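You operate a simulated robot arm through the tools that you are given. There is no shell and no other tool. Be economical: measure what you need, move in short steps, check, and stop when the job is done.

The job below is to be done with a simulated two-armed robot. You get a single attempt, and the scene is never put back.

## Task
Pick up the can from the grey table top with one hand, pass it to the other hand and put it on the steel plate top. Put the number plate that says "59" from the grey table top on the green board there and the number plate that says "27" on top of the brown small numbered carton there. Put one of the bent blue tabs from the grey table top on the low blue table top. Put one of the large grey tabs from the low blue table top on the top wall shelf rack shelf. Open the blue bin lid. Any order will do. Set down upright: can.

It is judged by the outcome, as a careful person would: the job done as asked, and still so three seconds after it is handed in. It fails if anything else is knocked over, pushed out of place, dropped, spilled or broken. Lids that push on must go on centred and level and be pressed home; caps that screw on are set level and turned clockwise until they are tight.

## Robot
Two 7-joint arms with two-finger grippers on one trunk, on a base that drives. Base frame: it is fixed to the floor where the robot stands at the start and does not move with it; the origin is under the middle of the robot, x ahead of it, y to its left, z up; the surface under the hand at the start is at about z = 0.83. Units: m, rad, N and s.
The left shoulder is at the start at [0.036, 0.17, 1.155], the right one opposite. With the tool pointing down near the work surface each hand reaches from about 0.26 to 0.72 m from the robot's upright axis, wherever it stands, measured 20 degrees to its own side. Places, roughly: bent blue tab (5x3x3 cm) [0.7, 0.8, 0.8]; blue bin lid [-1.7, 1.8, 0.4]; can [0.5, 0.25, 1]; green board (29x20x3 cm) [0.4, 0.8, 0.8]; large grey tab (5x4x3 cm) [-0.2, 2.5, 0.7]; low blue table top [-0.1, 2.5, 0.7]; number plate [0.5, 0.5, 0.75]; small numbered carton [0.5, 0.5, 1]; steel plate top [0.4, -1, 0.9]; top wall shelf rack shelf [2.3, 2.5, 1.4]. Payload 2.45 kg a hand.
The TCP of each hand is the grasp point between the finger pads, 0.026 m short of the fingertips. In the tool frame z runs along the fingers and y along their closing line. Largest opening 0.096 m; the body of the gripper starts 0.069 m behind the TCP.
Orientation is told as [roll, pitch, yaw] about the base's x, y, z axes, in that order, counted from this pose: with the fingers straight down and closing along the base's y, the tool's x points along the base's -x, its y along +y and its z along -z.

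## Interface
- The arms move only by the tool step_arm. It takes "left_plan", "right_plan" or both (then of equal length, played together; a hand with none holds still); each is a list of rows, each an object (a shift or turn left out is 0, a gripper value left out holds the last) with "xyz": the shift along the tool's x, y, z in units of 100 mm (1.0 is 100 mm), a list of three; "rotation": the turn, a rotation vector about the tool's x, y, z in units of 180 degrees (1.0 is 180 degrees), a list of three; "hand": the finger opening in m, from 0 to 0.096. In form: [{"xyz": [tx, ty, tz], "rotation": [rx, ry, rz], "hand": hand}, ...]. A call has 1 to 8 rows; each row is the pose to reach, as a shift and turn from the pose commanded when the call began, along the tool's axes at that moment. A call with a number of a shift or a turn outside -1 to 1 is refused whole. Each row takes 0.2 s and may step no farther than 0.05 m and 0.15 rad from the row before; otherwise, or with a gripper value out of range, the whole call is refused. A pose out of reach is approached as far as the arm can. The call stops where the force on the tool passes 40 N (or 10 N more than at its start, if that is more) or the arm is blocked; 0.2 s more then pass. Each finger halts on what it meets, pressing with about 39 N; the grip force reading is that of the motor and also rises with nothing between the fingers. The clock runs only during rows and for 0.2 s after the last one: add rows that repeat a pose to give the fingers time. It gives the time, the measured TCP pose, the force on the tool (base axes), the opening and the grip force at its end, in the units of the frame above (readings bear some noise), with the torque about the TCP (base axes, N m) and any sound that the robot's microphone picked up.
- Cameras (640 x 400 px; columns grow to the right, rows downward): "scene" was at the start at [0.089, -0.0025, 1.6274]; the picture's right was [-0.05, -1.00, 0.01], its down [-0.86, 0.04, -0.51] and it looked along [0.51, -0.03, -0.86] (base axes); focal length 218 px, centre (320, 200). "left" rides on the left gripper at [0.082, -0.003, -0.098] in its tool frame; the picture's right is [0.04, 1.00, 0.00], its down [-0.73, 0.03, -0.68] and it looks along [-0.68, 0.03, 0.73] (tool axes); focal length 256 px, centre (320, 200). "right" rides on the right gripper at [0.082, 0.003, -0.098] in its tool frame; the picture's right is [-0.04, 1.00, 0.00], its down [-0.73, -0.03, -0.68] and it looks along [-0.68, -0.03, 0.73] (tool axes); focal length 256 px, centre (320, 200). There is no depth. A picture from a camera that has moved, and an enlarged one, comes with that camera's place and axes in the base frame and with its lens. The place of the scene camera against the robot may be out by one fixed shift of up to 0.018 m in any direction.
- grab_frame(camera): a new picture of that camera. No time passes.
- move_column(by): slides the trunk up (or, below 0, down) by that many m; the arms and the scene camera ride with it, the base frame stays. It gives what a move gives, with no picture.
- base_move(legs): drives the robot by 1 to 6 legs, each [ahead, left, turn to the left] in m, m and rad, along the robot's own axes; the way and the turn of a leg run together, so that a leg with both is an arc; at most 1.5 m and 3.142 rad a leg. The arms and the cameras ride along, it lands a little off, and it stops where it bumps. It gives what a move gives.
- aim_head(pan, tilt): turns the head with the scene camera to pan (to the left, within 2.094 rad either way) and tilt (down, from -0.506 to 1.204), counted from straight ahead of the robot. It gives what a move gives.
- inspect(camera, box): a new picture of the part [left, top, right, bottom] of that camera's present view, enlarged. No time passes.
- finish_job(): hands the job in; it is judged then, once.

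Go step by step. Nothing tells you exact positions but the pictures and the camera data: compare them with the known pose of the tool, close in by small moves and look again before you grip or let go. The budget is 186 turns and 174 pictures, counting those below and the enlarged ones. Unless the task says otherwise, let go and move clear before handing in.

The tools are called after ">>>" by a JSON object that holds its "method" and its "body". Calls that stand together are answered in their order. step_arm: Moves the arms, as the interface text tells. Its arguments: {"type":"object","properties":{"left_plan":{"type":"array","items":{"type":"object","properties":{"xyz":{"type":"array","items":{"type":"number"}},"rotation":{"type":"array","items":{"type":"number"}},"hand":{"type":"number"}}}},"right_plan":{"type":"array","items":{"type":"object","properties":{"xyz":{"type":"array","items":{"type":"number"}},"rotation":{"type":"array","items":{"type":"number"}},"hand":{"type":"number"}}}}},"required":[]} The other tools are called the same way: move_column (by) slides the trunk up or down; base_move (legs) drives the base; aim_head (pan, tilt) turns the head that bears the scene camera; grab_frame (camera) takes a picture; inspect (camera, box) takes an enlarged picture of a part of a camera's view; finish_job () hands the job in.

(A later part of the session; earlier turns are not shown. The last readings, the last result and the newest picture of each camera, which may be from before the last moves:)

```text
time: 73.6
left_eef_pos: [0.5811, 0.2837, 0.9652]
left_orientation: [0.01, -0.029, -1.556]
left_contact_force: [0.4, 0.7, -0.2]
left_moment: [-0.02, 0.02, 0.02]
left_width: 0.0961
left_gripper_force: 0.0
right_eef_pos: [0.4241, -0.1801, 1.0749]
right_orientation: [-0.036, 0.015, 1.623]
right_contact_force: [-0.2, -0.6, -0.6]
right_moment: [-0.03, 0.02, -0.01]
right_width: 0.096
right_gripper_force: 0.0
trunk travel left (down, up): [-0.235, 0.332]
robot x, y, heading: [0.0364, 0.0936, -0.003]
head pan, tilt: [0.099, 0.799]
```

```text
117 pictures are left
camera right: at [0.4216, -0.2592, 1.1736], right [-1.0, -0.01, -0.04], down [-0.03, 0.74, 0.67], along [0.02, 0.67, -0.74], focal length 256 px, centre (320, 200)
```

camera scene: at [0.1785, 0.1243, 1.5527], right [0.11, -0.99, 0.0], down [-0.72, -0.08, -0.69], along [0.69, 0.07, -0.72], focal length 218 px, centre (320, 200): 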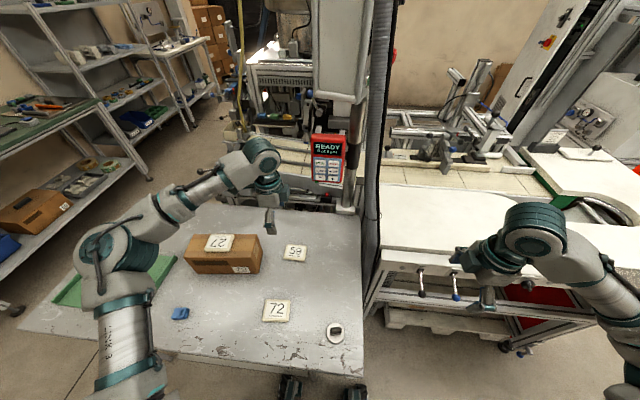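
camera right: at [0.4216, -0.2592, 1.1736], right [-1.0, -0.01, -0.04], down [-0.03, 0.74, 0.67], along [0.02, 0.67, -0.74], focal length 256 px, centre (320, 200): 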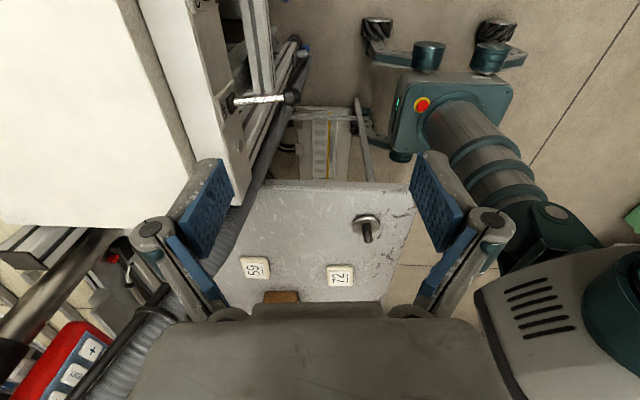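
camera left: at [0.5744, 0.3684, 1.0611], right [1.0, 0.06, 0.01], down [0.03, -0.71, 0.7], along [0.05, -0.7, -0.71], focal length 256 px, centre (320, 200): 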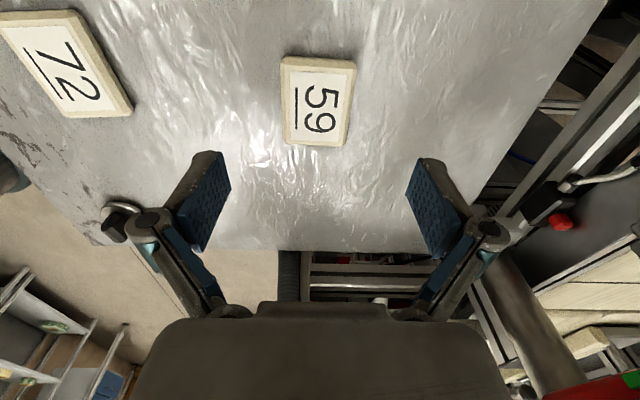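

>>> {"method": "step_arm", "body": {"left_plan": [{}, {}, {}, {}, {}, {}, {}, {}]}}

>>> {"method": "step_arm", "body": {"left_plan": [{}, {}, {}, {}, {}, {}, {}, {}]}}

>>> {"method": "grab_frame", "body": {"camera": "left"}}

```text
time: 75.4
left_eef_pos: [0.5809, 0.2741, 0.966]
left_orientation: [0.012, -0.022, -1.558]
left_contact_force: [0.3, -0.3, -0.1]
left_moment: [-0.01, -0.01, 0.02]
left_width: 0.096
left_gripper_force: 0.0
right_eef_pos: [0.4238, -0.1889, 1.0715]
right_orientation: [-0.036, 0.007, 1.621]
right_contact_force: [-0.3, -0.5, 0.4]
right_moment: [0.01, 0.03, 0.01]
right_width: 0.096
right_gripper_force: 0.0
trunk travel left (down, up): [-0.235, 0.332]
robot x, y, heading: [0.0349, 0.0861, -0.001]
head pan, tilt: [0.099, 0.799]
```

```text
time: 77.2
left_eef_pos: [0.5805, 0.272, 0.9659]
left_orientation: [0.01, -0.017, -1.557]
left_contact_force: [0.7, -0.4, 0.2]
left_moment: [0.0, -0.04, -0.01]
left_width: 0.0962
left_gripper_force: 0.0
right_eef_pos: [0.4234, -0.1928, 1.0708]
right_orientation: [-0.036, 0.005, 1.622]
right_contact_force: [-0.6, -0.1, -0.1]
right_moment: [0.06, 0.04, -0.01]
right_width: 0.0962
right_gripper_force: 0.0
trunk travel left (down, up): [-0.235, 0.332]
robot x, y, heading: [0.0344, 0.0887, -0.003]
head pan, tilt: [0.099, 0.799]
```

```text
116 pictures are left
camera left: at [0.5746, 0.3559, 1.0638], right [1.0, 0.05, 0.01], down [0.03, -0.72, 0.69], along [0.04, -0.69, -0.72], focal length 256 px, centre (320, 200)
```

left: 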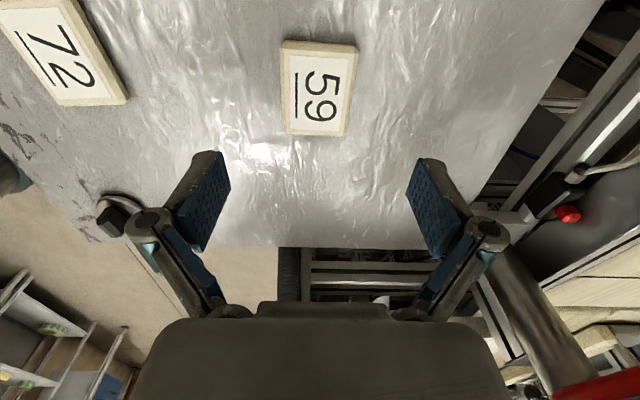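

Settled and centred over 59. I'll lower the trunk by 8 cm, then check.

>>> {"method": "move_column", "body": {"by": -0.08}}

>>> {"method": "grab_frame", "body": {"camera": "left"}}

```text
time: 78.4
left_eef_pos: [0.579, 0.2725, 0.89]
left_orientation: [0.012, -0.018, -1.557]
left_contact_force: [-0.8, -1.3, 1.6]
left_moment: [-0.03, -0.08, 0.01]
left_width: 0.0962
left_gripper_force: 0.0
right_eef_pos: [0.4223, -0.1926, 0.9927]
right_orientation: [-0.037, 0.006, 1.621]
right_contact_force: [0.3, -0.4, -0.4]
right_moment: [-0.02, -0.03, -0.03]
right_width: 0.0962
right_gripper_force: 0.1
trunk travel left (down, up): [-0.155, 0.412]
robot x, y, heading: [0.0376, 0.0884, 0.002]
head pan, tilt: [0.099, 0.799]
```

```text
115 pictures are left
camera left: at [0.5726, 0.3556, 0.9862], right [1.0, 0.05, 0.01], down [0.03, -0.72, 0.69], along [0.05, -0.69, -0.72], focal length 256 px, centre (320, 200)
```

left: 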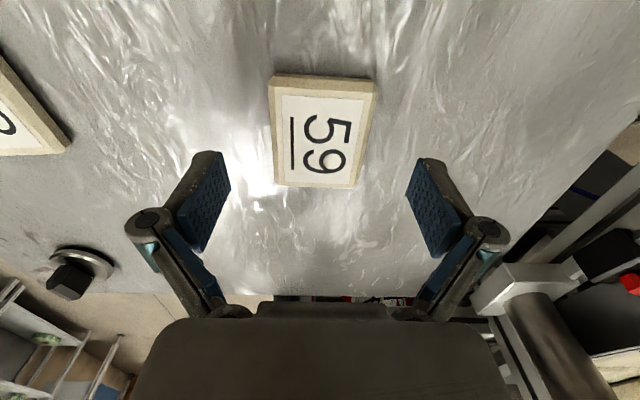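

Good alignment. I'll descend to about z 0.86, close, and lift.

>>> {"method": "step_arm", "body": {"left_plan": [{"xyz": [0, 0, 0.1]}, {"xyz": [0, 0, 0.2]}, {"xyz": [0, 0, 0.29]}, {"xyz": [0, 0, 0.29], "hand": 0.04}, {"xyz": [0, 0, 0.29], "hand": 0.04}, {"xyz": [0, 0, 0.29], "hand": 0.04}]}}

>>> {"method": "grab_frame", "body": {"camera": "left"}}

```text
time: 79.8
left_eef_pos: [0.5799, 0.2729, 0.8602]
left_orientation: [0.01, -0.02, -1.556]
left_contact_force: [0.6, 2.5, 3.6]
left_moment: [0.21, 0.03, -0.03]
left_width: 0.0609
left_gripper_force: 39.1
right_eef_pos: [0.4222, -0.1891, 0.9923]
right_orientation: [-0.038, 0.007, 1.62]
right_contact_force: [-0.4, -0.1, -0.2]
right_moment: [0.03, -0.01, 0.02]
right_width: 0.096
right_gripper_force: 0.0
trunk travel left (down, up): [-0.155, 0.412]
robot x, y, heading: [0.0376, 0.0882, -0.002]
head pan, tilt: [0.099, 0.799]
```

```text
114 pictures are left
camera left: at [0.5742, 0.3581, 0.9561], right [1.0, 0.06, 0.01], down [0.03, -0.72, 0.69], along [0.05, -0.69, -0.72], focal length 256 px, centre (320, 200)
```

left: 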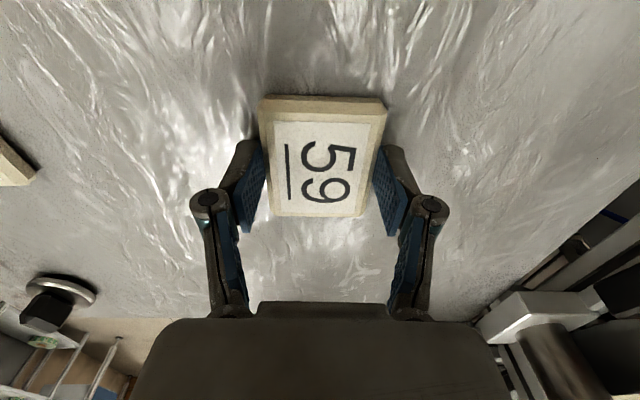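

Plate 59 is held. I'll raise the trunk, drive back and left so the plate comes over the green board.

>>> {"method": "move_column", "body": {"by": 0.2}}

>>> {"method": "base_move", "body": {"legs": [[-0.17, 0, 0], [0, 0.54, 0]]}}

>>> {"method": "step_arm", "body": {"left_plan": [{}, {}, {}, {}, {}, {}, {}, {}]}}

>>> {"method": "step_arm", "body": {"left_plan": [{}, {}, {}, {}, {}, {}, {}, {}]}}

>>> {"method": "grab_frame", "body": {"camera": "left"}}

>>> {"method": "grab_frame", "body": {"camera": "scene"}}

```text
time: 82.0
left_eef_pos: [0.5805, 0.2731, 1.0584]
left_orientation: [0.009, -0.019, -1.558]
left_contact_force: [-0.3, -0.2, -0.1]
left_moment: [-0.01, 0.02, 0.04]
left_width: 0.0614
left_gripper_force: 39.1
right_eef_pos: [0.4244, -0.1901, 1.1916]
right_orientation: [-0.034, 0.006, 1.622]
right_contact_force: [0.1, 0.6, -0.3]
right_moment: [-0.01, -0.01, 0.03]
right_width: 0.0959
right_gripper_force: 0.0
trunk travel left (down, up): [-0.355, 0.212]
robot x, y, heading: [0.037, 0.0896, 0.004]
head pan, tilt: [0.099, 0.799]
```

```text
time: 86.1
left_eef_pos: [0.4086, 0.7965, 1.0615]
left_orientation: [0.011, -0.006, -1.553]
left_contact_force: [-0.1, -0.9, -0.7]
left_moment: [0.05, 0.02, 0.01]
left_width: 0.0608
left_gripper_force: 39.2
right_eef_pos: [0.2529, 0.3322, 1.187]
right_orientation: [-0.036, -0.007, 1.623]
right_contact_force: [0.2, -0.8, 0.6]
right_moment: [0.06, -0.02, 0.03]
right_width: 0.0962
right_gripper_force: 0.0
trunk travel left (down, up): [-0.355, 0.212]
robot x, y, heading: [-0.1348, 0.6243, 0.01]
head pan, tilt: [0.099, 0.799]
```

```text
time: 87.9
left_eef_pos: [0.4047, 0.8001, 1.0624]
left_orientation: [0.014, -0.012, -1.555]
left_contact_force: [0.2, -0.2, 0.3]
left_moment: [0.06, 0.0, 0.05]
left_width: 0.0611
left_gripper_force: 39.2
right_eef_pos: [0.2497, 0.3374, 1.1915]
right_orientation: [-0.039, -0.001, 1.624]
right_contact_force: [0.3, -1.3, 0.1]
right_moment: [0.07, 0.02, 0.05]
right_width: 0.0962
right_gripper_force: 0.1
trunk travel left (down, up): [-0.355, 0.212]
robot x, y, heading: [-0.1363, 0.6225, 0.001]
head pan, tilt: [0.099, 0.799]
```

```text
time: 89.7
left_eef_pos: [0.4043, 0.8041, 1.0609]
left_orientation: [0.014, -0.016, -1.555]
left_contact_force: [0.2, -0.8, -0.7]
left_moment: [0.02, 0.0, -0.01]
left_width: 0.0609
left_gripper_force: 38.8
right_eef_pos: [0.2508, 0.3389, 1.1917]
right_orientation: [-0.038, -0.002, 1.624]
right_contact_force: [1.0, 0.1, -0.5]
right_moment: [0.01, 0.01, -0.02]
right_width: 0.0958
right_gripper_force: 0.1
trunk travel left (down, up): [-0.355, 0.212]
robot x, y, heading: [-0.1329, 0.6222, 0.002]
head pan, tilt: [0.099, 0.799]
```

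```text
113 pictures are left
camera left: at [0.3989, 0.8875, 1.1587], right [1.0, 0.06, 0.01], down [0.03, -0.72, 0.69], along [0.05, -0.69, -0.72], focal length 256 px, centre (320, 200)
```

left: 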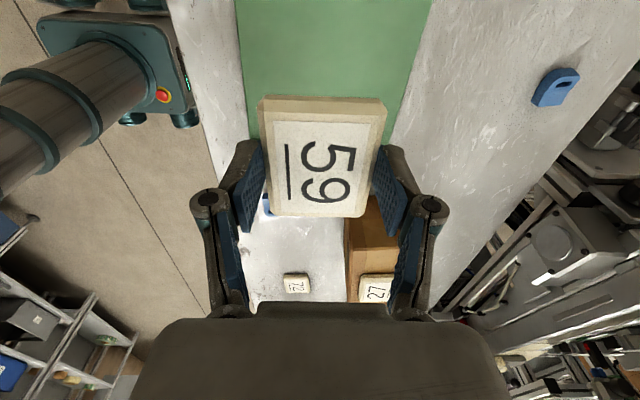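

```text
112 pictures are left
camera scene: at [-0.0451, 0.6116, 1.6749], right [0.1, -0.99, -0.01], down [-0.72, -0.07, -0.69], along [0.69, 0.08, -0.72], focal length 218 px, centre (320, 200)
```

scene: 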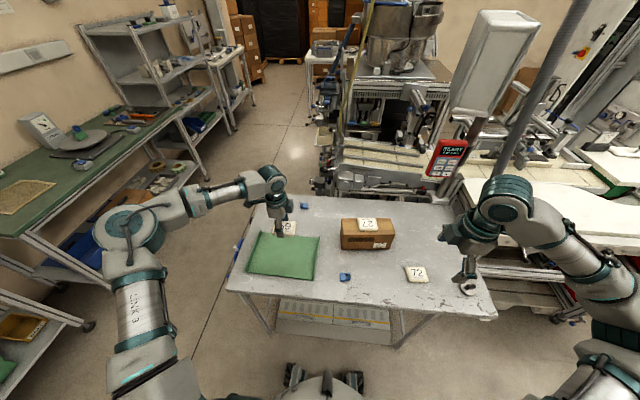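

The hand is over the board (board about x 0.32–0.51, y 0.70–0.98). I'll centre a bit more and descend.

>>> {"method": "step_arm", "body": {"left_plan": [{"xyz": [0.1, 0.06, 0.25], "rotation": [0.0045, 0.005, 0]}, {"xyz": [0.2, 0.12, 0.5], "rotation": [0.0045, 0.005, 0]}, {"xyz": [0.2, 0.12, 0.75], "rotation": [0.0045, 0.005, 0]}, {"xyz": [0.2, 0.12, 1.0], "rotation": [0.0045, 0.005, 0]}]}}

>>> {"method": "step_arm", "body": {"left_plan": [{"xyz": [0, 0, 0.2]}, {"xyz": [0, 0, 0.4]}, {"xyz": [0, 0, 0.6]}]}}

>>> {"method": "grab_frame", "body": {"camera": "left"}}

>>> {"method": "inspect", "body": {"camera": "scene", "box": [210, 170, 360, 300]}}

```text
time: 90.7
left_eef_pos: [0.4114, 0.8315, 0.9634]
left_orientation: [0.001, -0.002, -1.555]
left_contact_force: [-0.4, -1.0, -1.0]
left_moment: [0.08, 0.02, -0.02]
left_width: 0.0612
left_gripper_force: 39.3
left hand out of reach, approached as far as the arm can: row 4
right_eef_pos: [0.2498, 0.3413, 1.1917]
right_orientation: [-0.041, 0.002, 1.623]
right_contact_force: [-0.3, 0.2, -0.4]
right_moment: [0.02, -0.01, 0.0]
right_width: 0.096
right_gripper_force: 0.1
trunk travel left (down, up): [-0.355, 0.212]
robot x, y, heading: [-0.1348, 0.6282, -0.001]
head pan, tilt: [0.099, 0.799]
```

```text
time: 91.5
left_eef_pos: [0.3938, 0.8469, 0.9169]
left_orientation: [0.002, -0.004, -1.553]
left_contact_force: [-0.3, -1.0, -0.9]
left_moment: [0.04, 0.01, 0.0]
left_width: 0.0611
left_gripper_force: 38.6
left hand out of reach, approached as far as the arm can: row 1, 2, 3
right_eef_pos: [0.2507, 0.3457, 1.1923]
right_orientation: [-0.039, 0.005, 1.625]
right_contact_force: [0.0, -0.1, -0.2]
right_moment: [0.02, -0.02, -0.01]
right_width: 0.0962
right_gripper_force: 0.2
trunk travel left (down, up): [-0.355, 0.212]
robot x, y, heading: [-0.1374, 0.6244, 0.002]
head pan, tilt: [0.099, 0.799]
```

```text
111 pictures are left
camera left: at [0.389, 0.9296, 1.014], right [1.0, 0.06, 0.0], down [0.04, -0.73, 0.68], along [0.04, -0.68, -0.73], focal length 256 px, centre (320, 200)
```

left: 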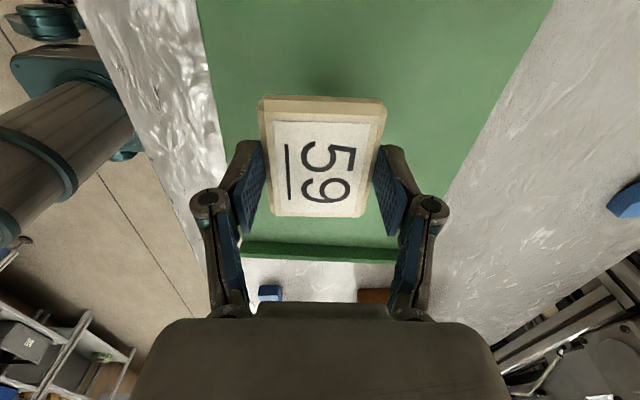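

```text
3.08 times, centred on (285, 235) of scene
camera zoom: at [-0.0451, 0.6186, 1.6749], right [0.1, -0.99, 0.0], down [-0.72, -0.07, -0.69], along [0.69, 0.07, -0.72], focal length 670 px, centre (428, 92)
```

zoom: 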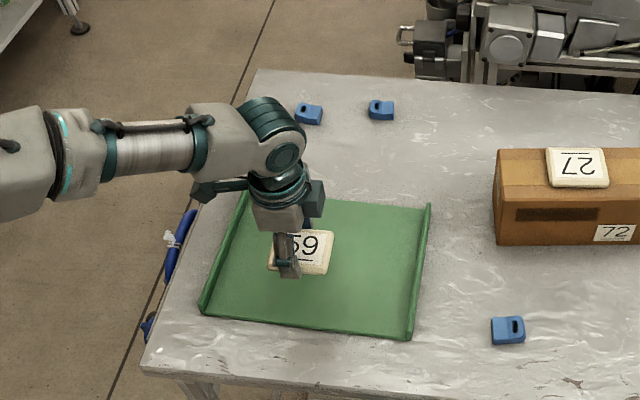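

Well over the board. The arm is at its limit again, so I'll lower with the trunk.

>>> {"method": "move_column", "body": {"by": -0.035}}

>>> {"method": "move_column", "body": {"by": -0.007}}

>>> {"method": "grab_frame", "body": {"camera": "left"}}

```text
time: 92.3
left_eef_pos: [0.3938, 0.8501, 0.8826]
left_orientation: [0.001, -0.004, -1.553]
left_contact_force: [-0.1, 0.3, -0.6]
left_moment: [0.02, -0.02, 0.02]
left_width: 0.061
left_gripper_force: 38.8
right_eef_pos: [0.2493, 0.3484, 1.1591]
right_orientation: [-0.04, 0.006, 1.621]
right_contact_force: [-0.5, -0.3, -0.6]
right_moment: [0.0, -0.03, 0.02]
right_width: 0.0959
right_gripper_force: 0.0
trunk travel left (down, up): [-0.32, 0.247]
robot x, y, heading: [-0.1322, 0.627, 0.004]
head pan, tilt: [0.099, 0.799]
```

```text
time: 92.9
left_eef_pos: [0.395, 0.8506, 0.8748]
left_orientation: [0.0, -0.005, -1.553]
left_contact_force: [-0.7, -0.2, -0.5]
left_moment: [0.01, 0.01, 0.04]
left_width: 0.061
left_gripper_force: 39.1
right_eef_pos: [0.2502, 0.3485, 1.1512]
right_orientation: [-0.041, 0.007, 1.621]
right_contact_force: [-0.3, -0.4, 0.3]
right_moment: [-0.01, 0.02, -0.02]
right_width: 0.096
right_gripper_force: 0.1
trunk travel left (down, up): [-0.313, 0.254]
robot x, y, heading: [-0.1371, 0.6273, 0.003]
head pan, tilt: [0.099, 0.799]
```

```text
109 pictures are left
camera left: at [0.3895, 0.9325, 0.9716], right [1.0, 0.06, 0.0], down [0.04, -0.73, 0.68], along [0.04, -0.68, -0.73], focal length 256 px, centre (320, 200)
```

left: 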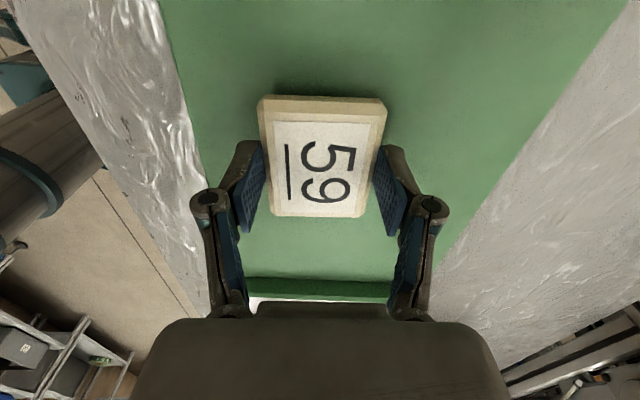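

>>> {"method": "move_column", "body": {"by": -0.005}}

>>> {"method": "move_column", "body": {"by": -0.004}}

```text
time: 93.4
left_eef_pos: [0.3948, 0.8484, 0.8682]
left_orientation: [0.001, -0.005, -1.555]
left_contact_force: [0.1, 0.4, 0.4]
left_moment: [0.0, -0.02, -0.01]
left_width: 0.0609
left_gripper_force: 38.7
right_eef_pos: [0.2503, 0.3474, 1.1462]
right_orientation: [-0.039, 0.007, 1.623]
right_contact_force: [-0.2, -0.5, -0.4]
right_moment: [0.0, 0.0, 0.0]
right_width: 0.0961
right_gripper_force: 0.0
trunk travel left (down, up): [-0.308, 0.259]
robot x, y, heading: [-0.1373, 0.628, 0.003]
head pan, tilt: [0.099, 0.799]
```

```text
time: 94.0
left_eef_pos: [0.394, 0.8482, 0.8666]
left_orientation: [0.002, -0.005, -1.553]
left_contact_force: [-0.4, 0.0, 6.8]
left_moment: [-0.34, -0.26, -0.04]
left_width: 0.0611
left_gripper_force: 38.8
right_eef_pos: [0.2501, 0.3467, 1.1421]
right_orientation: [-0.041, 0.007, 1.623]
right_contact_force: [0.6, -0.1, -0.4]
right_moment: [0.0, -0.02, 0.03]
right_width: 0.096
right_gripper_force: 0.2
trunk travel left (down, up): [-0.304, 0.263]
robot x, y, heading: [-0.1352, 0.6239, 0.009]
head pan, tilt: [0.099, 0.799]
```

Touching the board. Release and rise.

>>> {"method": "step_arm", "body": {"left_plan": [{"hand": 0.085}, {"hand": 0.085}, {"xyz": [0, 0, -0.3], "hand": 0.085}, {"xyz": [0, 0, -0.6]}, {"xyz": [0, 0, -0.95]}]}}

>>> {"method": "grab_frame", "body": {"camera": "left"}}

>>> {"method": "grab_frame", "body": {"camera": "scene"}}

```text
time: 95.2
left_eef_pos: [0.3932, 0.8487, 0.96]
left_orientation: [0.0, -0.005, -1.554]
left_contact_force: [-0.3, -0.7, 0.5]
left_moment: [-0.03, 0.01, -0.03]
left_width: 0.0854
left_gripper_force: 0.1
right_eef_pos: [0.2508, 0.3481, 1.1431]
right_orientation: [-0.04, 0.007, 1.623]
right_contact_force: [0.0, -0.3, 0.4]
right_moment: [0.0, 0.0, -0.01]
right_width: 0.096
right_gripper_force: 0.1
trunk travel left (down, up): [-0.304, 0.263]
robot x, y, heading: [-0.1356, 0.6264, 0.002]
head pan, tilt: [0.099, 0.799]
```

```text
108 pictures are left
camera left: at [0.3884, 0.9318, 1.0577], right [1.0, 0.06, 0.0], down [0.04, -0.73, 0.68], along [0.04, -0.68, -0.73], focal length 256 px, centre (320, 200)
```

left: 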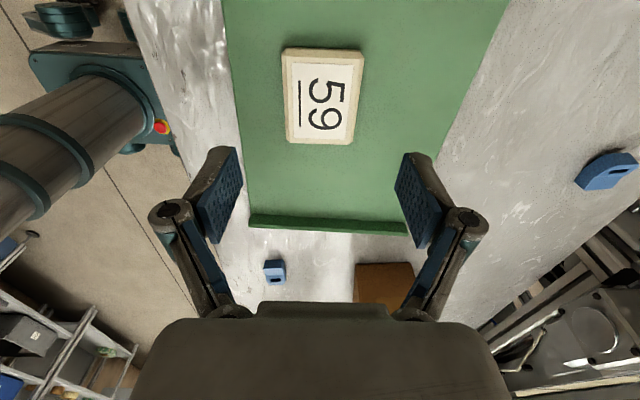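

```text
107 pictures are left
camera scene: at [-0.0243, 0.6217, 1.6238], right [0.1, -0.99, 0.0], down [-0.72, -0.07, -0.69], along [0.69, 0.07, -0.72], focal length 218 px, centre (320, 200)
```

scene: 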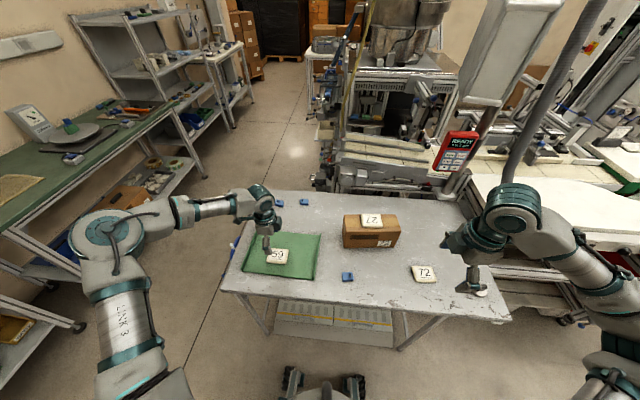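

Plate 59 is on the board. Next, the near blue tab at about (0.34, 0.585); I'll raise a bit and slide over it.

>>> {"method": "step_arm", "body": {"left_plan": [{"xyz": [0, -0.15, -0.3], "hand": 0.08}, {"xyz": [0, -0.3, -0.6]}, {"xyz": [0, -0.52, -0.9]}]}}

>>> {"method": "base_move", "body": {"legs": [[0, -0.25, 0]]}}

>>> {"method": "step_arm", "body": {"left_plan": [{}, {}, {}, {}, {}, {}, {}, {}]}}

>>> {"method": "step_arm", "body": {"left_plan": [{}, {}, {}, {}, {}, {}, {}, {}]}}

>>> {"method": "grab_frame", "body": {"camera": "left"}}

```text
time: 96.0
left_eef_pos: [0.3412, 0.8464, 1.0528]
left_orientation: [0.001, -0.005, -1.554]
left_contact_force: [0.1, 0.0, 0.5]
left_moment: [0.0, 0.01, 0.0]
left_width: 0.08
left_gripper_force: 0.1
right_eef_pos: [0.2497, 0.3493, 1.1425]
right_orientation: [-0.041, 0.005, 1.624]
right_contact_force: [0.3, -0.4, -0.5]
right_moment: [0.0, -0.01, 0.01]
right_width: 0.0956
right_gripper_force: 0.1
trunk travel left (down, up): [-0.304, 0.263]
robot x, y, heading: [-0.1374, 0.6256, 0.007]
head pan, tilt: [0.099, 0.799]
```

```text
time: 97.8
left_eef_pos: [0.3443, 0.5992, 1.0505]
left_orientation: [-0.001, -0.008, -1.554]
left_contact_force: [0.2, -0.6, -0.7]
left_moment: [0.04, 0.06, 0.02]
left_width: 0.0801
left_gripper_force: 0.1
right_eef_pos: [0.2507, 0.1002, 1.1434]
right_orientation: [-0.039, 0.009, 1.626]
right_contact_force: [-0.3, -0.1, 0.4]
right_moment: [-0.01, 0.01, 0.02]
right_width: 0.0959
right_gripper_force: 0.2
trunk travel left (down, up): [-0.304, 0.263]
robot x, y, heading: [-0.1356, 0.3781, 0.001]
head pan, tilt: [0.099, 0.799]
```

```text
time: 99.6
left_eef_pos: [0.3415, 0.6018, 1.0516]
left_orientation: [0.001, -0.01, -1.553]
left_contact_force: [-0.1, -0.3, 0.0]
left_moment: [0.0, 0.0, 0.0]
left_width: 0.0799
left_gripper_force: 0.1
right_eef_pos: [0.2466, 0.1023, 1.1454]
right_orientation: [-0.042, 0.013, 1.625]
right_contact_force: [-0.2, 0.4, 0.1]
right_moment: [0.01, -0.02, 0.0]
right_width: 0.0959
right_gripper_force: 0.2
trunk travel left (down, up): [-0.304, 0.263]
robot x, y, heading: [-0.1347, 0.3744, 0.005]
head pan, tilt: [0.099, 0.799]
```

```text
time: 101.4
left_eef_pos: [0.3404, 0.5994, 1.0518]
left_orientation: [0.0, -0.008, -1.556]
left_contact_force: [0.1, -0.4, 0.7]
left_moment: [0.01, 0.0, 0.03]
left_width: 0.08
left_gripper_force: 0.0
right_eef_pos: [0.2465, 0.1006, 1.1455]
right_orientation: [-0.041, 0.011, 1.623]
right_contact_force: [0.5, 0.0, 0.0]
right_moment: [0.01, 0.01, 0.0]
right_width: 0.0958
right_gripper_force: 0.1
trunk travel left (down, up): [-0.304, 0.263]
robot x, y, heading: [-0.1371, 0.3756, 0.003]
head pan, tilt: [0.099, 0.799]
```

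```text
106 pictures are left
camera left: at [0.3361, 0.6825, 1.1493], right [1.0, 0.06, 0.0], down [0.04, -0.73, 0.69], along [0.04, -0.68, -0.73], focal length 256 px, centre (320, 200)
```

left: 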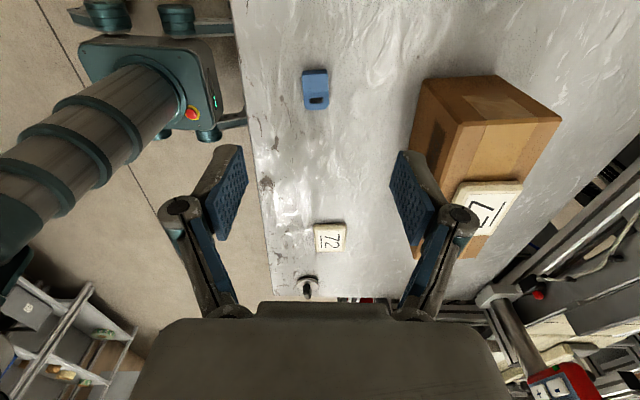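

The tab is at (0.337, 0.576), 3 cm wide in x. Zooming to see its shape.

>>> {"method": "inspect", "body": {"camera": "left", "box": [260, 50, 370, 130]}}

>>> {"method": "inspect", "body": {"camera": "scene", "box": [200, 200, 320, 300]}}

```text
5.00 times, centred on (315, 90) of left
camera zoom: at [0.3361, 0.6825, 1.1493], right [1.0, 0.06, 0.0], down [0.04, -0.73, 0.69], along [0.04, -0.68, -0.73], focal length 1280 px, centre (345, 750)
```

zoom: 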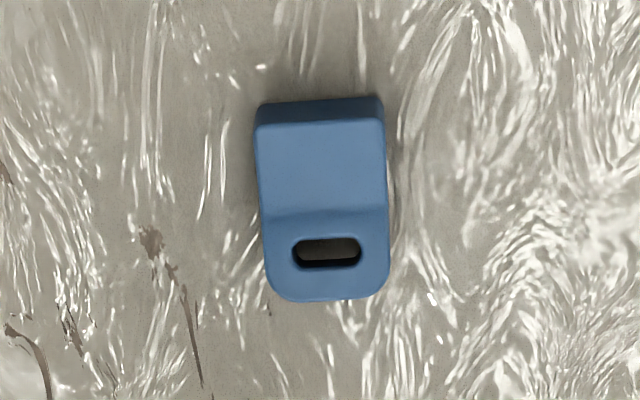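

```text
4.00 times, centred on (260, 250) of scene
camera zoom: at [-0.0232, 0.3693, 1.6238], right [0.1, -0.99, 0.0], down [-0.72, -0.07, -0.69], along [0.69, 0.07, -0.72], focal length 870 px, centre (560, 0)
```

zoom: 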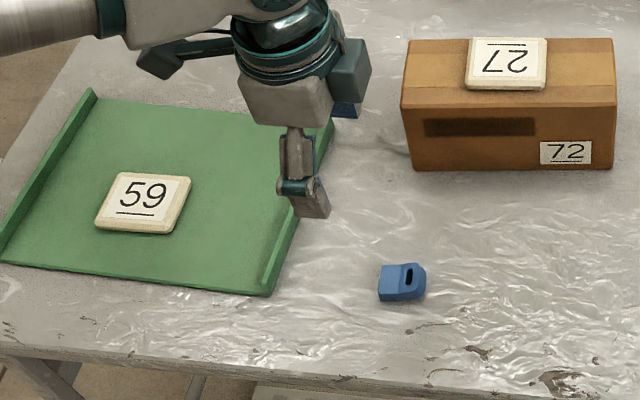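

I'll align the yaw, and descend over the tab.

>>> {"method": "step_arm", "body": {"left_plan": [{"xyz": [-0.1, -0.02, 0.25], "rotation": [0, 0, -0.024]}, {"xyz": [-0.19, -0.03, 0.5], "rotation": [0, 0, -0.024]}, {"xyz": [-0.19, -0.03, 0.75], "rotation": [0, 0, -0.024]}, {"xyz": [-0.19, -0.03, 1.0], "rotation": [0, 0, -0.024]}]}}

>>> {"method": "step_arm", "body": {"left_plan": [{"xyz": [0, 0, 0.25]}, {"xyz": [0, 0, 0.5]}, {"xyz": [0, 0, 0.6]}]}}

>>> {"method": "grab_frame", "body": {"camera": "left"}}

```text
time: 102.4
left_eef_pos: [0.3385, 0.5799, 0.9506]
left_orientation: [0.004, -0.011, -1.48]
left_contact_force: [-0.1, -0.3, 0.1]
left_moment: [0.01, 0.05, -0.01]
left_width: 0.0798
left_gripper_force: 0.0
right_eef_pos: [0.2478, 0.1002, 1.1447]
right_orientation: [-0.04, 0.013, 1.624]
right_contact_force: [0.2, 1.3, 0.5]
right_moment: [-0.01, 0.01, -0.05]
right_width: 0.0961
right_gripper_force: 0.1
trunk travel left (down, up): [-0.304, 0.263]
robot x, y, heading: [-0.1338, 0.3744, 0.002]
head pan, tilt: [0.099, 0.799]
```

```text
time: 103.2
left_eef_pos: [0.3393, 0.5779, 0.8922]
left_orientation: [0.003, -0.01, -1.482]
left_contact_force: [-0.5, -0.1, 0.5]
left_moment: [-0.02, 0.04, -0.03]
left_width: 0.08
left_gripper_force: 0.0
right_eef_pos: [0.2479, 0.1009, 1.1449]
right_orientation: [-0.042, 0.012, 1.626]
right_contact_force: [0.1, -0.9, -0.5]
right_moment: [0.01, -0.04, 0.01]
right_width: 0.0959
right_gripper_force: 0.0
trunk travel left (down, up): [-0.304, 0.263]
robot x, y, heading: [-0.139, 0.3748, 0.001]
head pan, tilt: [0.099, 0.799]
```

```text
103 pictures are left
camera left: at [0.3282, 0.6606, 0.9901], right [0.99, 0.13, 0.0], down [0.09, -0.72, 0.69], along [0.09, -0.68, -0.73], focal length 256 px, centre (320, 200)
```

left: 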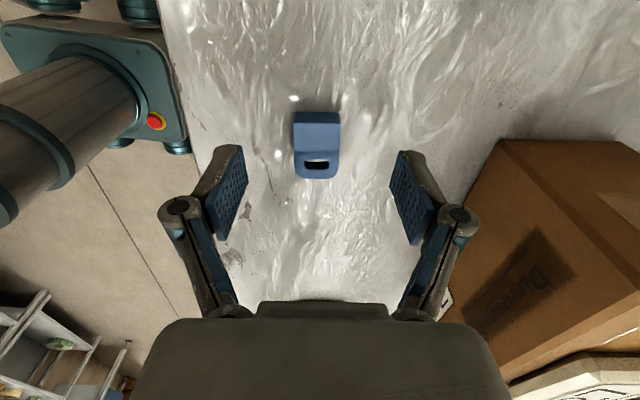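

>>> {"method": "step_arm", "body": {"left_plan": [{"xyz": [-0.03, 0, 0.12]}, {"xyz": [-0.05, 0, 0.24]}, {"xyz": [-0.05, 0, 0.33]}, {"xyz": [-0.05, 0, 0.33], "hand": 0.01}, {"xyz": [-0.05, 0, 0.33], "hand": 0.01}, {"xyz": [-0.05, 0, 0.33], "hand": 0.01}, {"xyz": [-0.05, 0, 0.33], "hand": 0.01}]}}

>>> {"method": "grab_frame", "body": {"camera": "left"}}

```text
time: 104.8
left_eef_pos: [0.3396, 0.5729, 0.8591]
left_orientation: [0.001, -0.011, -1.477]
left_contact_force: [0.0, 0.0, 0.5]
left_moment: [0.0, 0.02, -0.02]
left_width: 0.0286
left_gripper_force: 39.6
right_eef_pos: [0.2471, 0.1021, 1.1455]
right_orientation: [-0.04, 0.012, 1.626]
right_contact_force: [0.3, -0.1, 0.4]
right_moment: [-0.03, 0.01, 0.0]
right_width: 0.0959
right_gripper_force: 0.0
trunk travel left (down, up): [-0.304, 0.263]
robot x, y, heading: [-0.1323, 0.3733, 0.0]
head pan, tilt: [0.099, 0.799]
```

```text
102 pictures are left
camera left: at [0.3282, 0.6554, 0.9569], right [0.99, 0.13, 0.0], down [0.1, -0.72, 0.69], along [0.09, -0.68, -0.73], focal length 256 px, centre (320, 200)
```

left: 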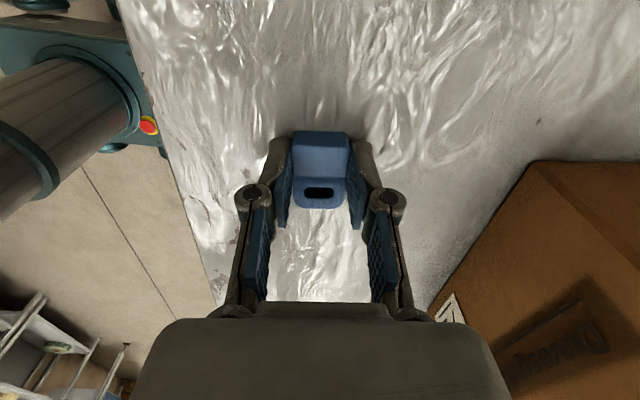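

The tab is gripped. I'll raise the trunk, back away from the table, and turn left to face the low blue table.

>>> {"method": "move_column", "body": {"by": 0.2}}

>>> {"method": "base_move", "body": {"legs": [[-0.35, 0, 0], [0, 0, 1.57]]}}

>>> {"method": "aim_head", "body": {"pan": 0.0, "tilt": 0.4}}

>>> {"method": "grab_frame", "body": {"camera": "scene"}}

```text
time: 107.0
left_eef_pos: [0.3396, 0.5746, 1.0588]
left_orientation: [0.001, -0.01, -1.48]
left_contact_force: [-0.2, 0.0, 0.4]
left_moment: [0.0, -0.01, 0.02]
left_width: 0.0284
left_gripper_force: 38.8
right_eef_pos: [0.2473, 0.1008, 1.3449]
right_orientation: [-0.041, 0.013, 1.624]
right_contact_force: [-0.6, -0.4, 0.5]
right_moment: [0.01, 0.0, 0.0]
right_width: 0.096
right_gripper_force: 0.0
trunk travel left (down, up): [-0.504, 0.063]
robot x, y, heading: [-0.1369, 0.3746, 0.005]
head pan, tilt: [0.099, 0.799]
```

```text
time: 113.0
left_eef_pos: [-0.6706, 0.8546, 1.0588]
left_orientation: [0.001, -0.009, 0.06]
left_contact_force: [0.3, -0.4, 0.8]
left_moment: [-0.02, -0.01, 0.01]
left_width: 0.0285
left_gripper_force: 39.2
right_eef_pos: [-0.1993, 0.7494, 1.3453]
right_orientation: [-0.042, 0.009, -3.121]
right_contact_force: [0.2, 0.7, 0.0]
right_moment: [0.03, 0.0, -0.01]
right_width: 0.096
right_gripper_force: 0.0
trunk travel left (down, up): [-0.504, 0.063]
robot x, y, heading: [-0.4888, 0.3716, 1.542]
head pan, tilt: [0.099, 0.799]
```

```text
time: 113.9
left_eef_pos: [-0.671, 0.8533, 1.0609]
left_orientation: [0.002, -0.01, 0.06]
left_contact_force: [0.3, 0.4, 0.2]
left_moment: [0.02, -0.05, 0.0]
left_width: 0.0286
left_gripper_force: 39.0
right_eef_pos: [-0.2008, 0.7455, 1.3473]
right_orientation: [-0.044, 0.012, -3.12]
right_contact_force: [0.6, -0.1, 0.4]
right_moment: [-0.02, 0.02, -0.02]
right_width: 0.0961
right_gripper_force: 0.1
trunk travel left (down, up): [-0.504, 0.063]
robot x, y, heading: [-0.4846, 0.3786, 1.539]
head pan, tilt: [0.0, 0.4]
```

```text
101 pictures are left
camera scene: at [-0.4826, 0.4435, 1.8588], right [1.0, -0.03, 0.0], down [-0.01, -0.39, -0.92], along [0.03, 0.92, -0.39], focal length 218 px, centre (320, 200)
```

scene: 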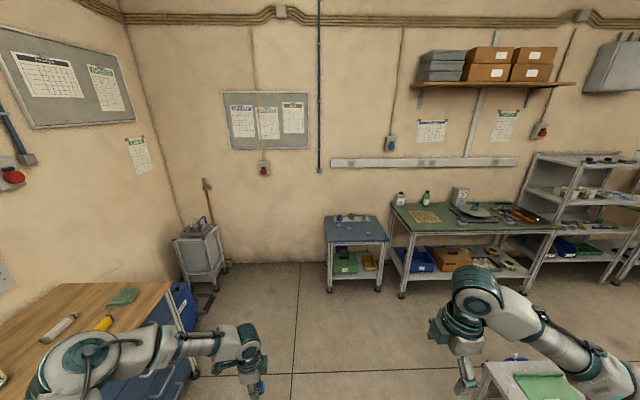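

The low blue table is ahead-right, roughly x −0.38…0.2, y 2.15…2.65. I'll drive up to it.

>>> {"method": "base_move", "body": {"legs": [[1.2, 0, 0.03], [0, -0.35, 0]]}}

>>> {"method": "aim_head", "body": {"pan": 0.0, "tilt": 0.85}}

>>> {"method": "grab_frame", "body": {"camera": "scene"}}

>>> {"method": "grab_frame", "body": {"camera": "left"}}

```text
time: 121.8
left_eef_pos: [-0.3619, 2.0543, 1.0557]
left_orientation: [0.003, -0.031, 0.106]
left_contact_force: [-1.0, -0.7, -0.9]
left_moment: [0.0, -0.06, 0.08]
left_width: 0.0287
left_gripper_force: 39.1
right_eef_pos: [0.1087, 1.9649, 1.3516]
right_orientation: [-0.044, 0.031, -3.071]
right_contact_force: [-0.6, 0.6, -0.2]
right_moment: [0.0, -0.01, 0.01]
right_width: 0.0964
right_gripper_force: 0.0
trunk travel left (down, up): [-0.504, 0.063]
robot x, y, heading: [-0.1348, 1.5805, 1.584]
head pan, tilt: [0.0, 0.4]
```

```text
time: 122.7
left_eef_pos: [-0.3606, 2.0512, 1.0586]
left_orientation: [0.003, -0.024, 0.108]
left_contact_force: [-0.2, -0.5, 0.3]
left_moment: [0.01, -0.02, 0.05]
left_width: 0.0285
left_gripper_force: 38.8
right_eef_pos: [0.1101, 1.9627, 1.3514]
right_orientation: [-0.048, 0.028, -3.07]
right_contact_force: [-0.4, 0.3, 1.0]
right_moment: [0.0, -0.03, 0.03]
right_width: 0.0959
right_gripper_force: 0.0
trunk travel left (down, up): [-0.504, 0.063]
robot x, y, heading: [-0.1414, 1.5825, 1.587]
head pan, tilt: [0.0, 0.85]
```

```text
100 pictures are left
camera scene: at [-0.1474, 1.6386, 1.8198], right [1.0, 0.01, 0.0], down [0.01, -0.75, -0.66], along [-0.01, 0.66, -0.75], focal length 218 px, centre (320, 200)
```

scene: 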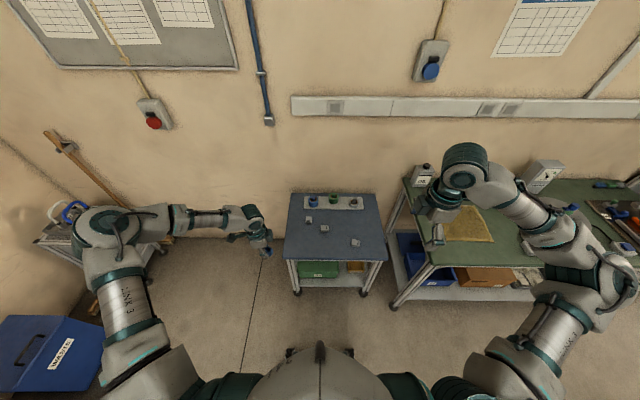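

```text
99 pictures are left
camera left: at [-0.4435, 2.038, 1.1546], right [-0.15, 0.99, 0.0], down [0.71, 0.1, 0.7], along [0.69, 0.11, -0.72], focal length 256 px, centre (320, 200)
```

left: 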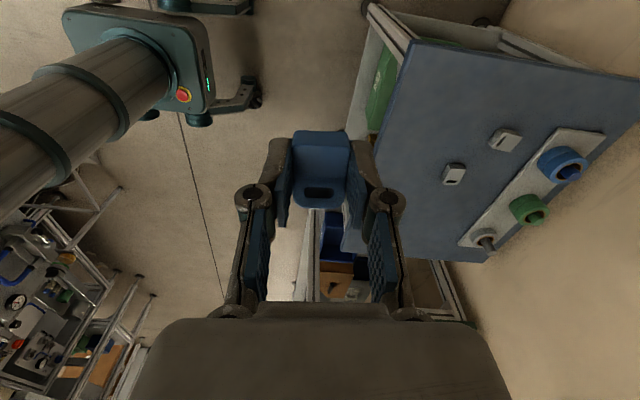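

The blue table with small grey tabs is ahead; the blue bin is at left. Zooming on the table.

>>> {"method": "inspect", "body": {"camera": "scene", "box": [270, 180, 400, 270]}}

>>> {"method": "inspect", "body": {"camera": "left", "box": [350, 30, 640, 270]}}

>>> {"method": "inspect", "body": {"camera": "scene", "box": [0, 280, 140, 400]}}

```text
4.44 times, centred on (335, 225) of scene
camera zoom: at [-0.1474, 1.6386, 1.8198], right [1.0, 0.01, 0.0], down [0.01, -0.75, -0.66], along [-0.01, 0.66, -0.75], focal length 967 px, centre (253, 89)
```

zoom: 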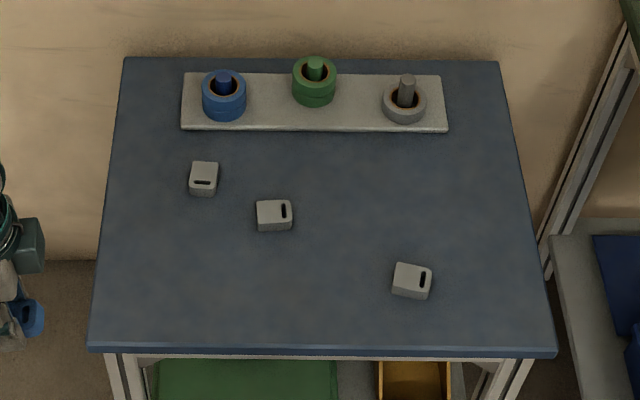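

```text
1.67 times, centred on (495, 150) of left
camera zoom: at [-0.4435, 2.038, 1.1546], right [-0.15, 0.99, 0.0], down [0.71, 0.1, 0.7], along [0.69, 0.11, -0.72], focal length 427 px, centre (28, 283)
```

zoom: 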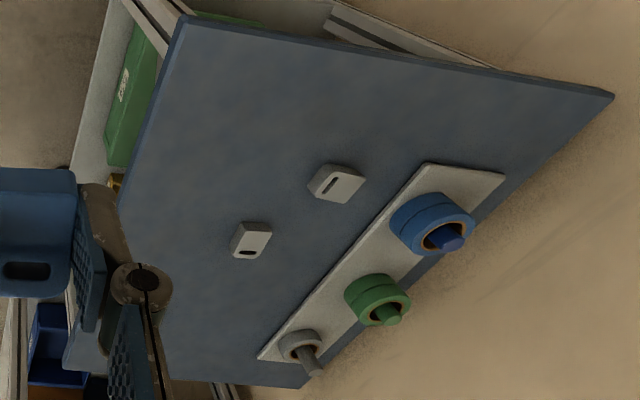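

```text
3.33 times, centred on (70, 340) of scene
camera zoom: at [-0.1474, 1.6386, 1.8198], right [1.0, 0.01, 0.0], down [0.01, -0.75, -0.66], along [-0.01, 0.66, -0.75], focal length 725 px, centre (1153, -267)
```

zoom: 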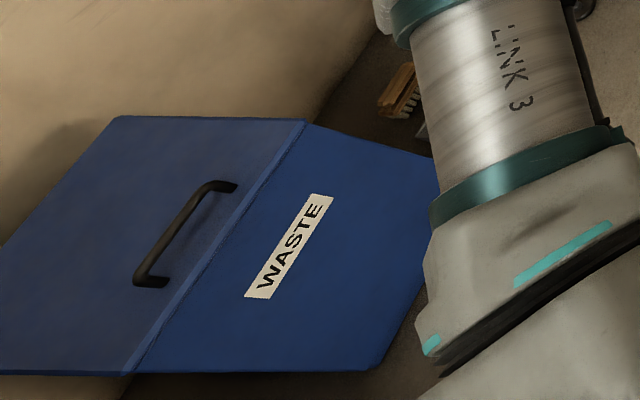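

Table top is at z≈0.69; tabs lie at (−0.23, 2.45), (−0.13, 2.39), (0.05, 2.29). I'll tuck the right hand, drive so the left hand is above the free front-left area, and lower the trunk.

>>> {"method": "step_arm", "body": {"right_plan": [{"xyz": [-0.3, 0.15, -0.15]}, {"xyz": [-0.6, 0.3, -0.3]}, {"xyz": [-0.95, 0.5, -0.5]}]}}

>>> {"method": "base_move", "body": {"legs": [[0.22, -0.14, -0.015]]}}

>>> {"method": "move_column", "body": {"by": -0.2}}

>>> {"method": "grab_frame", "body": {"camera": "left"}}

>>> {"method": "grab_frame", "body": {"camera": "scene"}}

```text
time: 123.5
left_eef_pos: [-0.3439, 2.0509, 1.0613]
left_orientation: [0.007, -0.013, 0.105]
left_contact_force: [0.7, 1.1, 0.3]
left_moment: [0.0, 0.01, -0.02]
left_width: 0.0284
left_gripper_force: 39.1
right_eef_pos: [0.0408, 1.9032, 1.3944]
right_orientation: [-0.048, 0.014, -3.074]
right_contact_force: [0.6, 0.2, -0.2]
right_moment: [0.05, 0.03, 0.04]
right_width: 0.0958
right_gripper_force: 0.1
trunk travel left (down, up): [-0.504, 0.063]
robot x, y, heading: [-0.1341, 1.5866, 1.581]
head pan, tilt: [0.0, 0.85]
```

```text
time: 125.4
left_eef_pos: [-0.1855, 2.2727, 1.0641]
left_orientation: [0.009, -0.007, 0.088]
left_contact_force: [1.4, 0.8, 0.1]
left_moment: [-0.01, 0.05, 0.0]
left_width: 0.0286
left_gripper_force: 38.6
right_eef_pos: [0.1967, 2.1177, 1.3924]
right_orientation: [-0.05, 0.008, -3.089]
right_contact_force: [0.2, 0.0, -0.1]
right_moment: [0.01, 0.04, 0.0]
right_width: 0.0957
right_gripper_force: 0.0
trunk travel left (down, up): [-0.504, 0.063]
robot x, y, heading: [0.006, 1.8073, 1.569]
head pan, tilt: [0.0, 0.85]
```

```text
time: 127.6
left_eef_pos: [-0.2257, 2.2721, 0.8561]
left_orientation: [0.006, -0.042, 0.09]
left_contact_force: [-0.7, -0.7, -1.5]
left_moment: [0.01, -0.13, 0.01]
left_width: 0.0286
left_gripper_force: 38.8
right_eef_pos: [0.1478, 2.1165, 1.1993]
right_orientation: [-0.049, 0.044, -3.087]
right_contact_force: [-2.2, -0.2, 0.7]
right_moment: [0.02, -0.1, 0.01]
right_width: 0.0961
right_gripper_force: 0.1
trunk travel left (down, up): [-0.304, 0.263]
robot x, y, heading: [0.0017, 1.8053, 1.568]
head pan, tilt: [0.0, 0.85]
```

```text
95 pictures are left
camera left: at [-0.3096, 2.2614, 0.9515], right [-0.13, 0.99, 0.0], down [0.7, 0.09, 0.71], along [0.7, 0.1, -0.71], focal length 256 px, centre (320, 200)
```

left: 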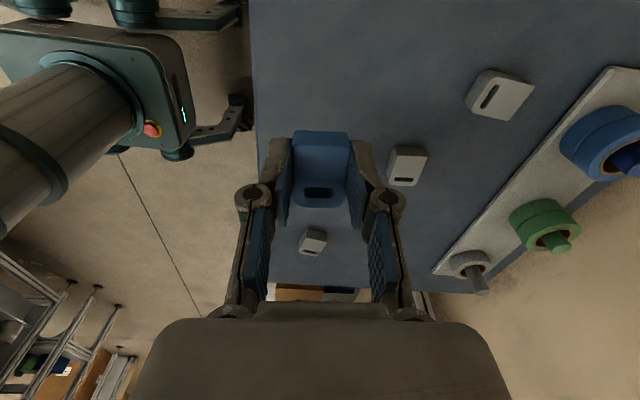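

```text
94 pictures are left
camera scene: at [-0.0279, 1.9037, 1.6196], right [1.0, 0.0, 0.02], down [0.01, -0.75, -0.66], along [0.02, 0.66, -0.75], focal length 218 px, centre (320, 200)
```

scene: 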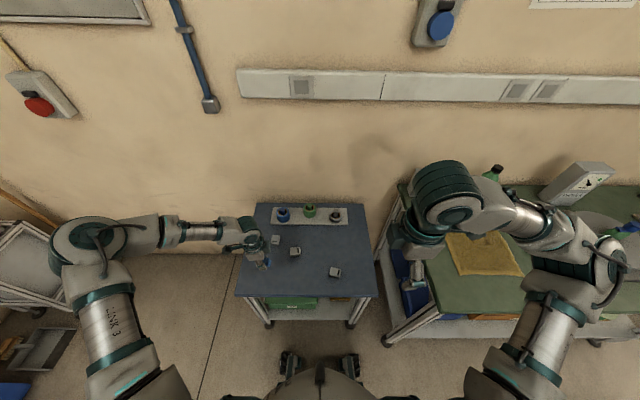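

The robot is swaying slightly; I'll wait for it to settle before lowering further.

>>> {"method": "step_arm", "body": {"left_plan": [{}, {}, {}, {}, {}, {}, {}, {}]}}

>>> {"method": "step_arm", "body": {"left_plan": [{}, {}, {}, {}, {}, {}, {}, {}]}}

>>> {"method": "step_arm", "body": {"left_plan": [{}, {}, {}, {}, {}, {}, {}, {}]}}

>>> {"method": "move_column", "body": {"by": -0.1}}

>>> {"method": "step_arm", "body": {"left_plan": [{}, {}, {}, {}, {}]}}

>>> {"method": "grab_frame", "body": {"camera": "left"}}

```text
time: 129.4
left_eef_pos: [-0.2225, 2.2722, 0.8564]
left_orientation: [0.005, -0.037, 0.091]
left_contact_force: [-1.4, -0.6, -0.7]
left_moment: [0.03, -0.13, 0.06]
left_width: 0.0285
left_gripper_force: 38.9
right_eef_pos: [0.151, 2.1172, 1.1988]
right_orientation: [-0.045, 0.042, -3.087]
right_contact_force: [-0.7, -1.4, -1.0]
right_moment: [0.04, -0.09, -0.01]
right_width: 0.0959
right_gripper_force: 0.1
trunk travel left (down, up): [-0.304, 0.263]
robot x, y, heading: [0.0038, 1.8006, 1.57]
head pan, tilt: [0.0, 0.85]
```

```text
time: 131.2
left_eef_pos: [-0.2179, 2.2726, 0.8575]
left_orientation: [0.005, -0.035, 0.091]
left_contact_force: [0.1, -0.4, 0.0]
left_moment: [0.0, -0.06, 0.01]
left_width: 0.0285
left_gripper_force: 38.8
right_eef_pos: [0.1552, 2.118, 1.1995]
right_orientation: [-0.048, 0.037, -3.088]
right_contact_force: [-0.7, -0.9, 1.0]
right_moment: [0.0, -0.03, -0.02]
right_width: 0.0958
right_gripper_force: 0.1
trunk travel left (down, up): [-0.304, 0.263]
robot x, y, heading: [0.0024, 1.8032, 1.565]
head pan, tilt: [0.0, 0.85]
```

```text
time: 133.0
left_eef_pos: [-0.2149, 2.2733, 0.8583]
left_orientation: [0.005, -0.033, 0.092]
left_contact_force: [-0.4, 0.6, -0.5]
left_moment: [0.04, -0.05, -0.02]
left_width: 0.0285
left_gripper_force: 39.0
right_eef_pos: [0.1593, 2.1172, 1.1981]
right_orientation: [-0.05, 0.036, -3.088]
right_contact_force: [-0.7, -0.4, -0.2]
right_moment: [0.0, -0.02, 0.02]
right_width: 0.0958
right_gripper_force: 0.0
trunk travel left (down, up): [-0.304, 0.263]
robot x, y, heading: [0.0042, 1.8063, 1.565]
head pan, tilt: [0.0, 0.85]
```

```text
time: 134.3
left_eef_pos: [-0.1983, 2.2724, 0.763]
left_orientation: [0.01, -0.018, 0.086]
left_contact_force: [0.7, -0.2, 0.2]
left_moment: [0.05, 0.0, -0.01]
left_width: 0.0285
left_gripper_force: 38.7
right_eef_pos: [0.1802, 2.1175, 1.0951]
right_orientation: [-0.051, 0.02, -3.091]
right_contact_force: [0.0, -0.6, 0.5]
right_moment: [0.01, 0.01, -0.02]
right_width: 0.096
right_gripper_force: 0.0
trunk travel left (down, up): [-0.204, 0.363]
robot x, y, heading: [0.0093, 1.804, 1.565]
head pan, tilt: [0.0, 0.85]
```

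```text
time: 135.5
left_eef_pos: [-0.2136, 2.2724, 0.7593]
left_orientation: [0.007, -0.032, 0.092]
left_contact_force: [-0.3, -0.2, -0.6]
left_moment: [0.04, -0.07, -0.01]
left_width: 0.0284
left_gripper_force: 38.9
right_eef_pos: [0.1622, 2.1175, 1.0969]
right_orientation: [-0.048, 0.032, -3.091]
right_contact_force: [-0.2, -0.7, 0.3]
right_moment: [0.0, -0.06, -0.02]
right_width: 0.0961
right_gripper_force: 0.0
trunk travel left (down, up): [-0.204, 0.363]
robot x, y, heading: [0.006, 1.8057, 1.567]
head pan, tilt: [0.0, 0.85]
```

```text
93 pictures are left
camera left: at [-0.2962, 2.2617, 0.8544], right [-0.13, 0.99, 0.01], down [0.71, 0.09, 0.7], along [0.69, 0.09, -0.71], focal length 256 px, centre (320, 200)
```

left: 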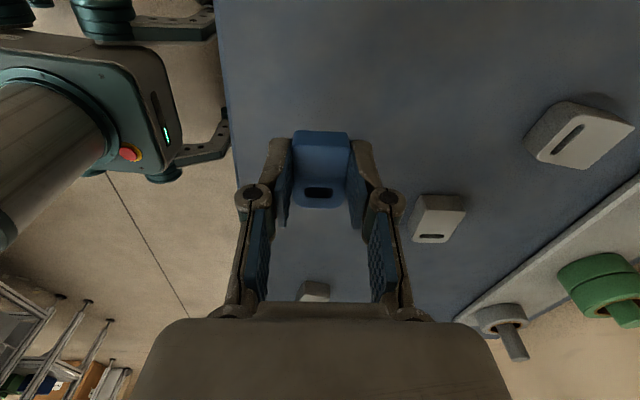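

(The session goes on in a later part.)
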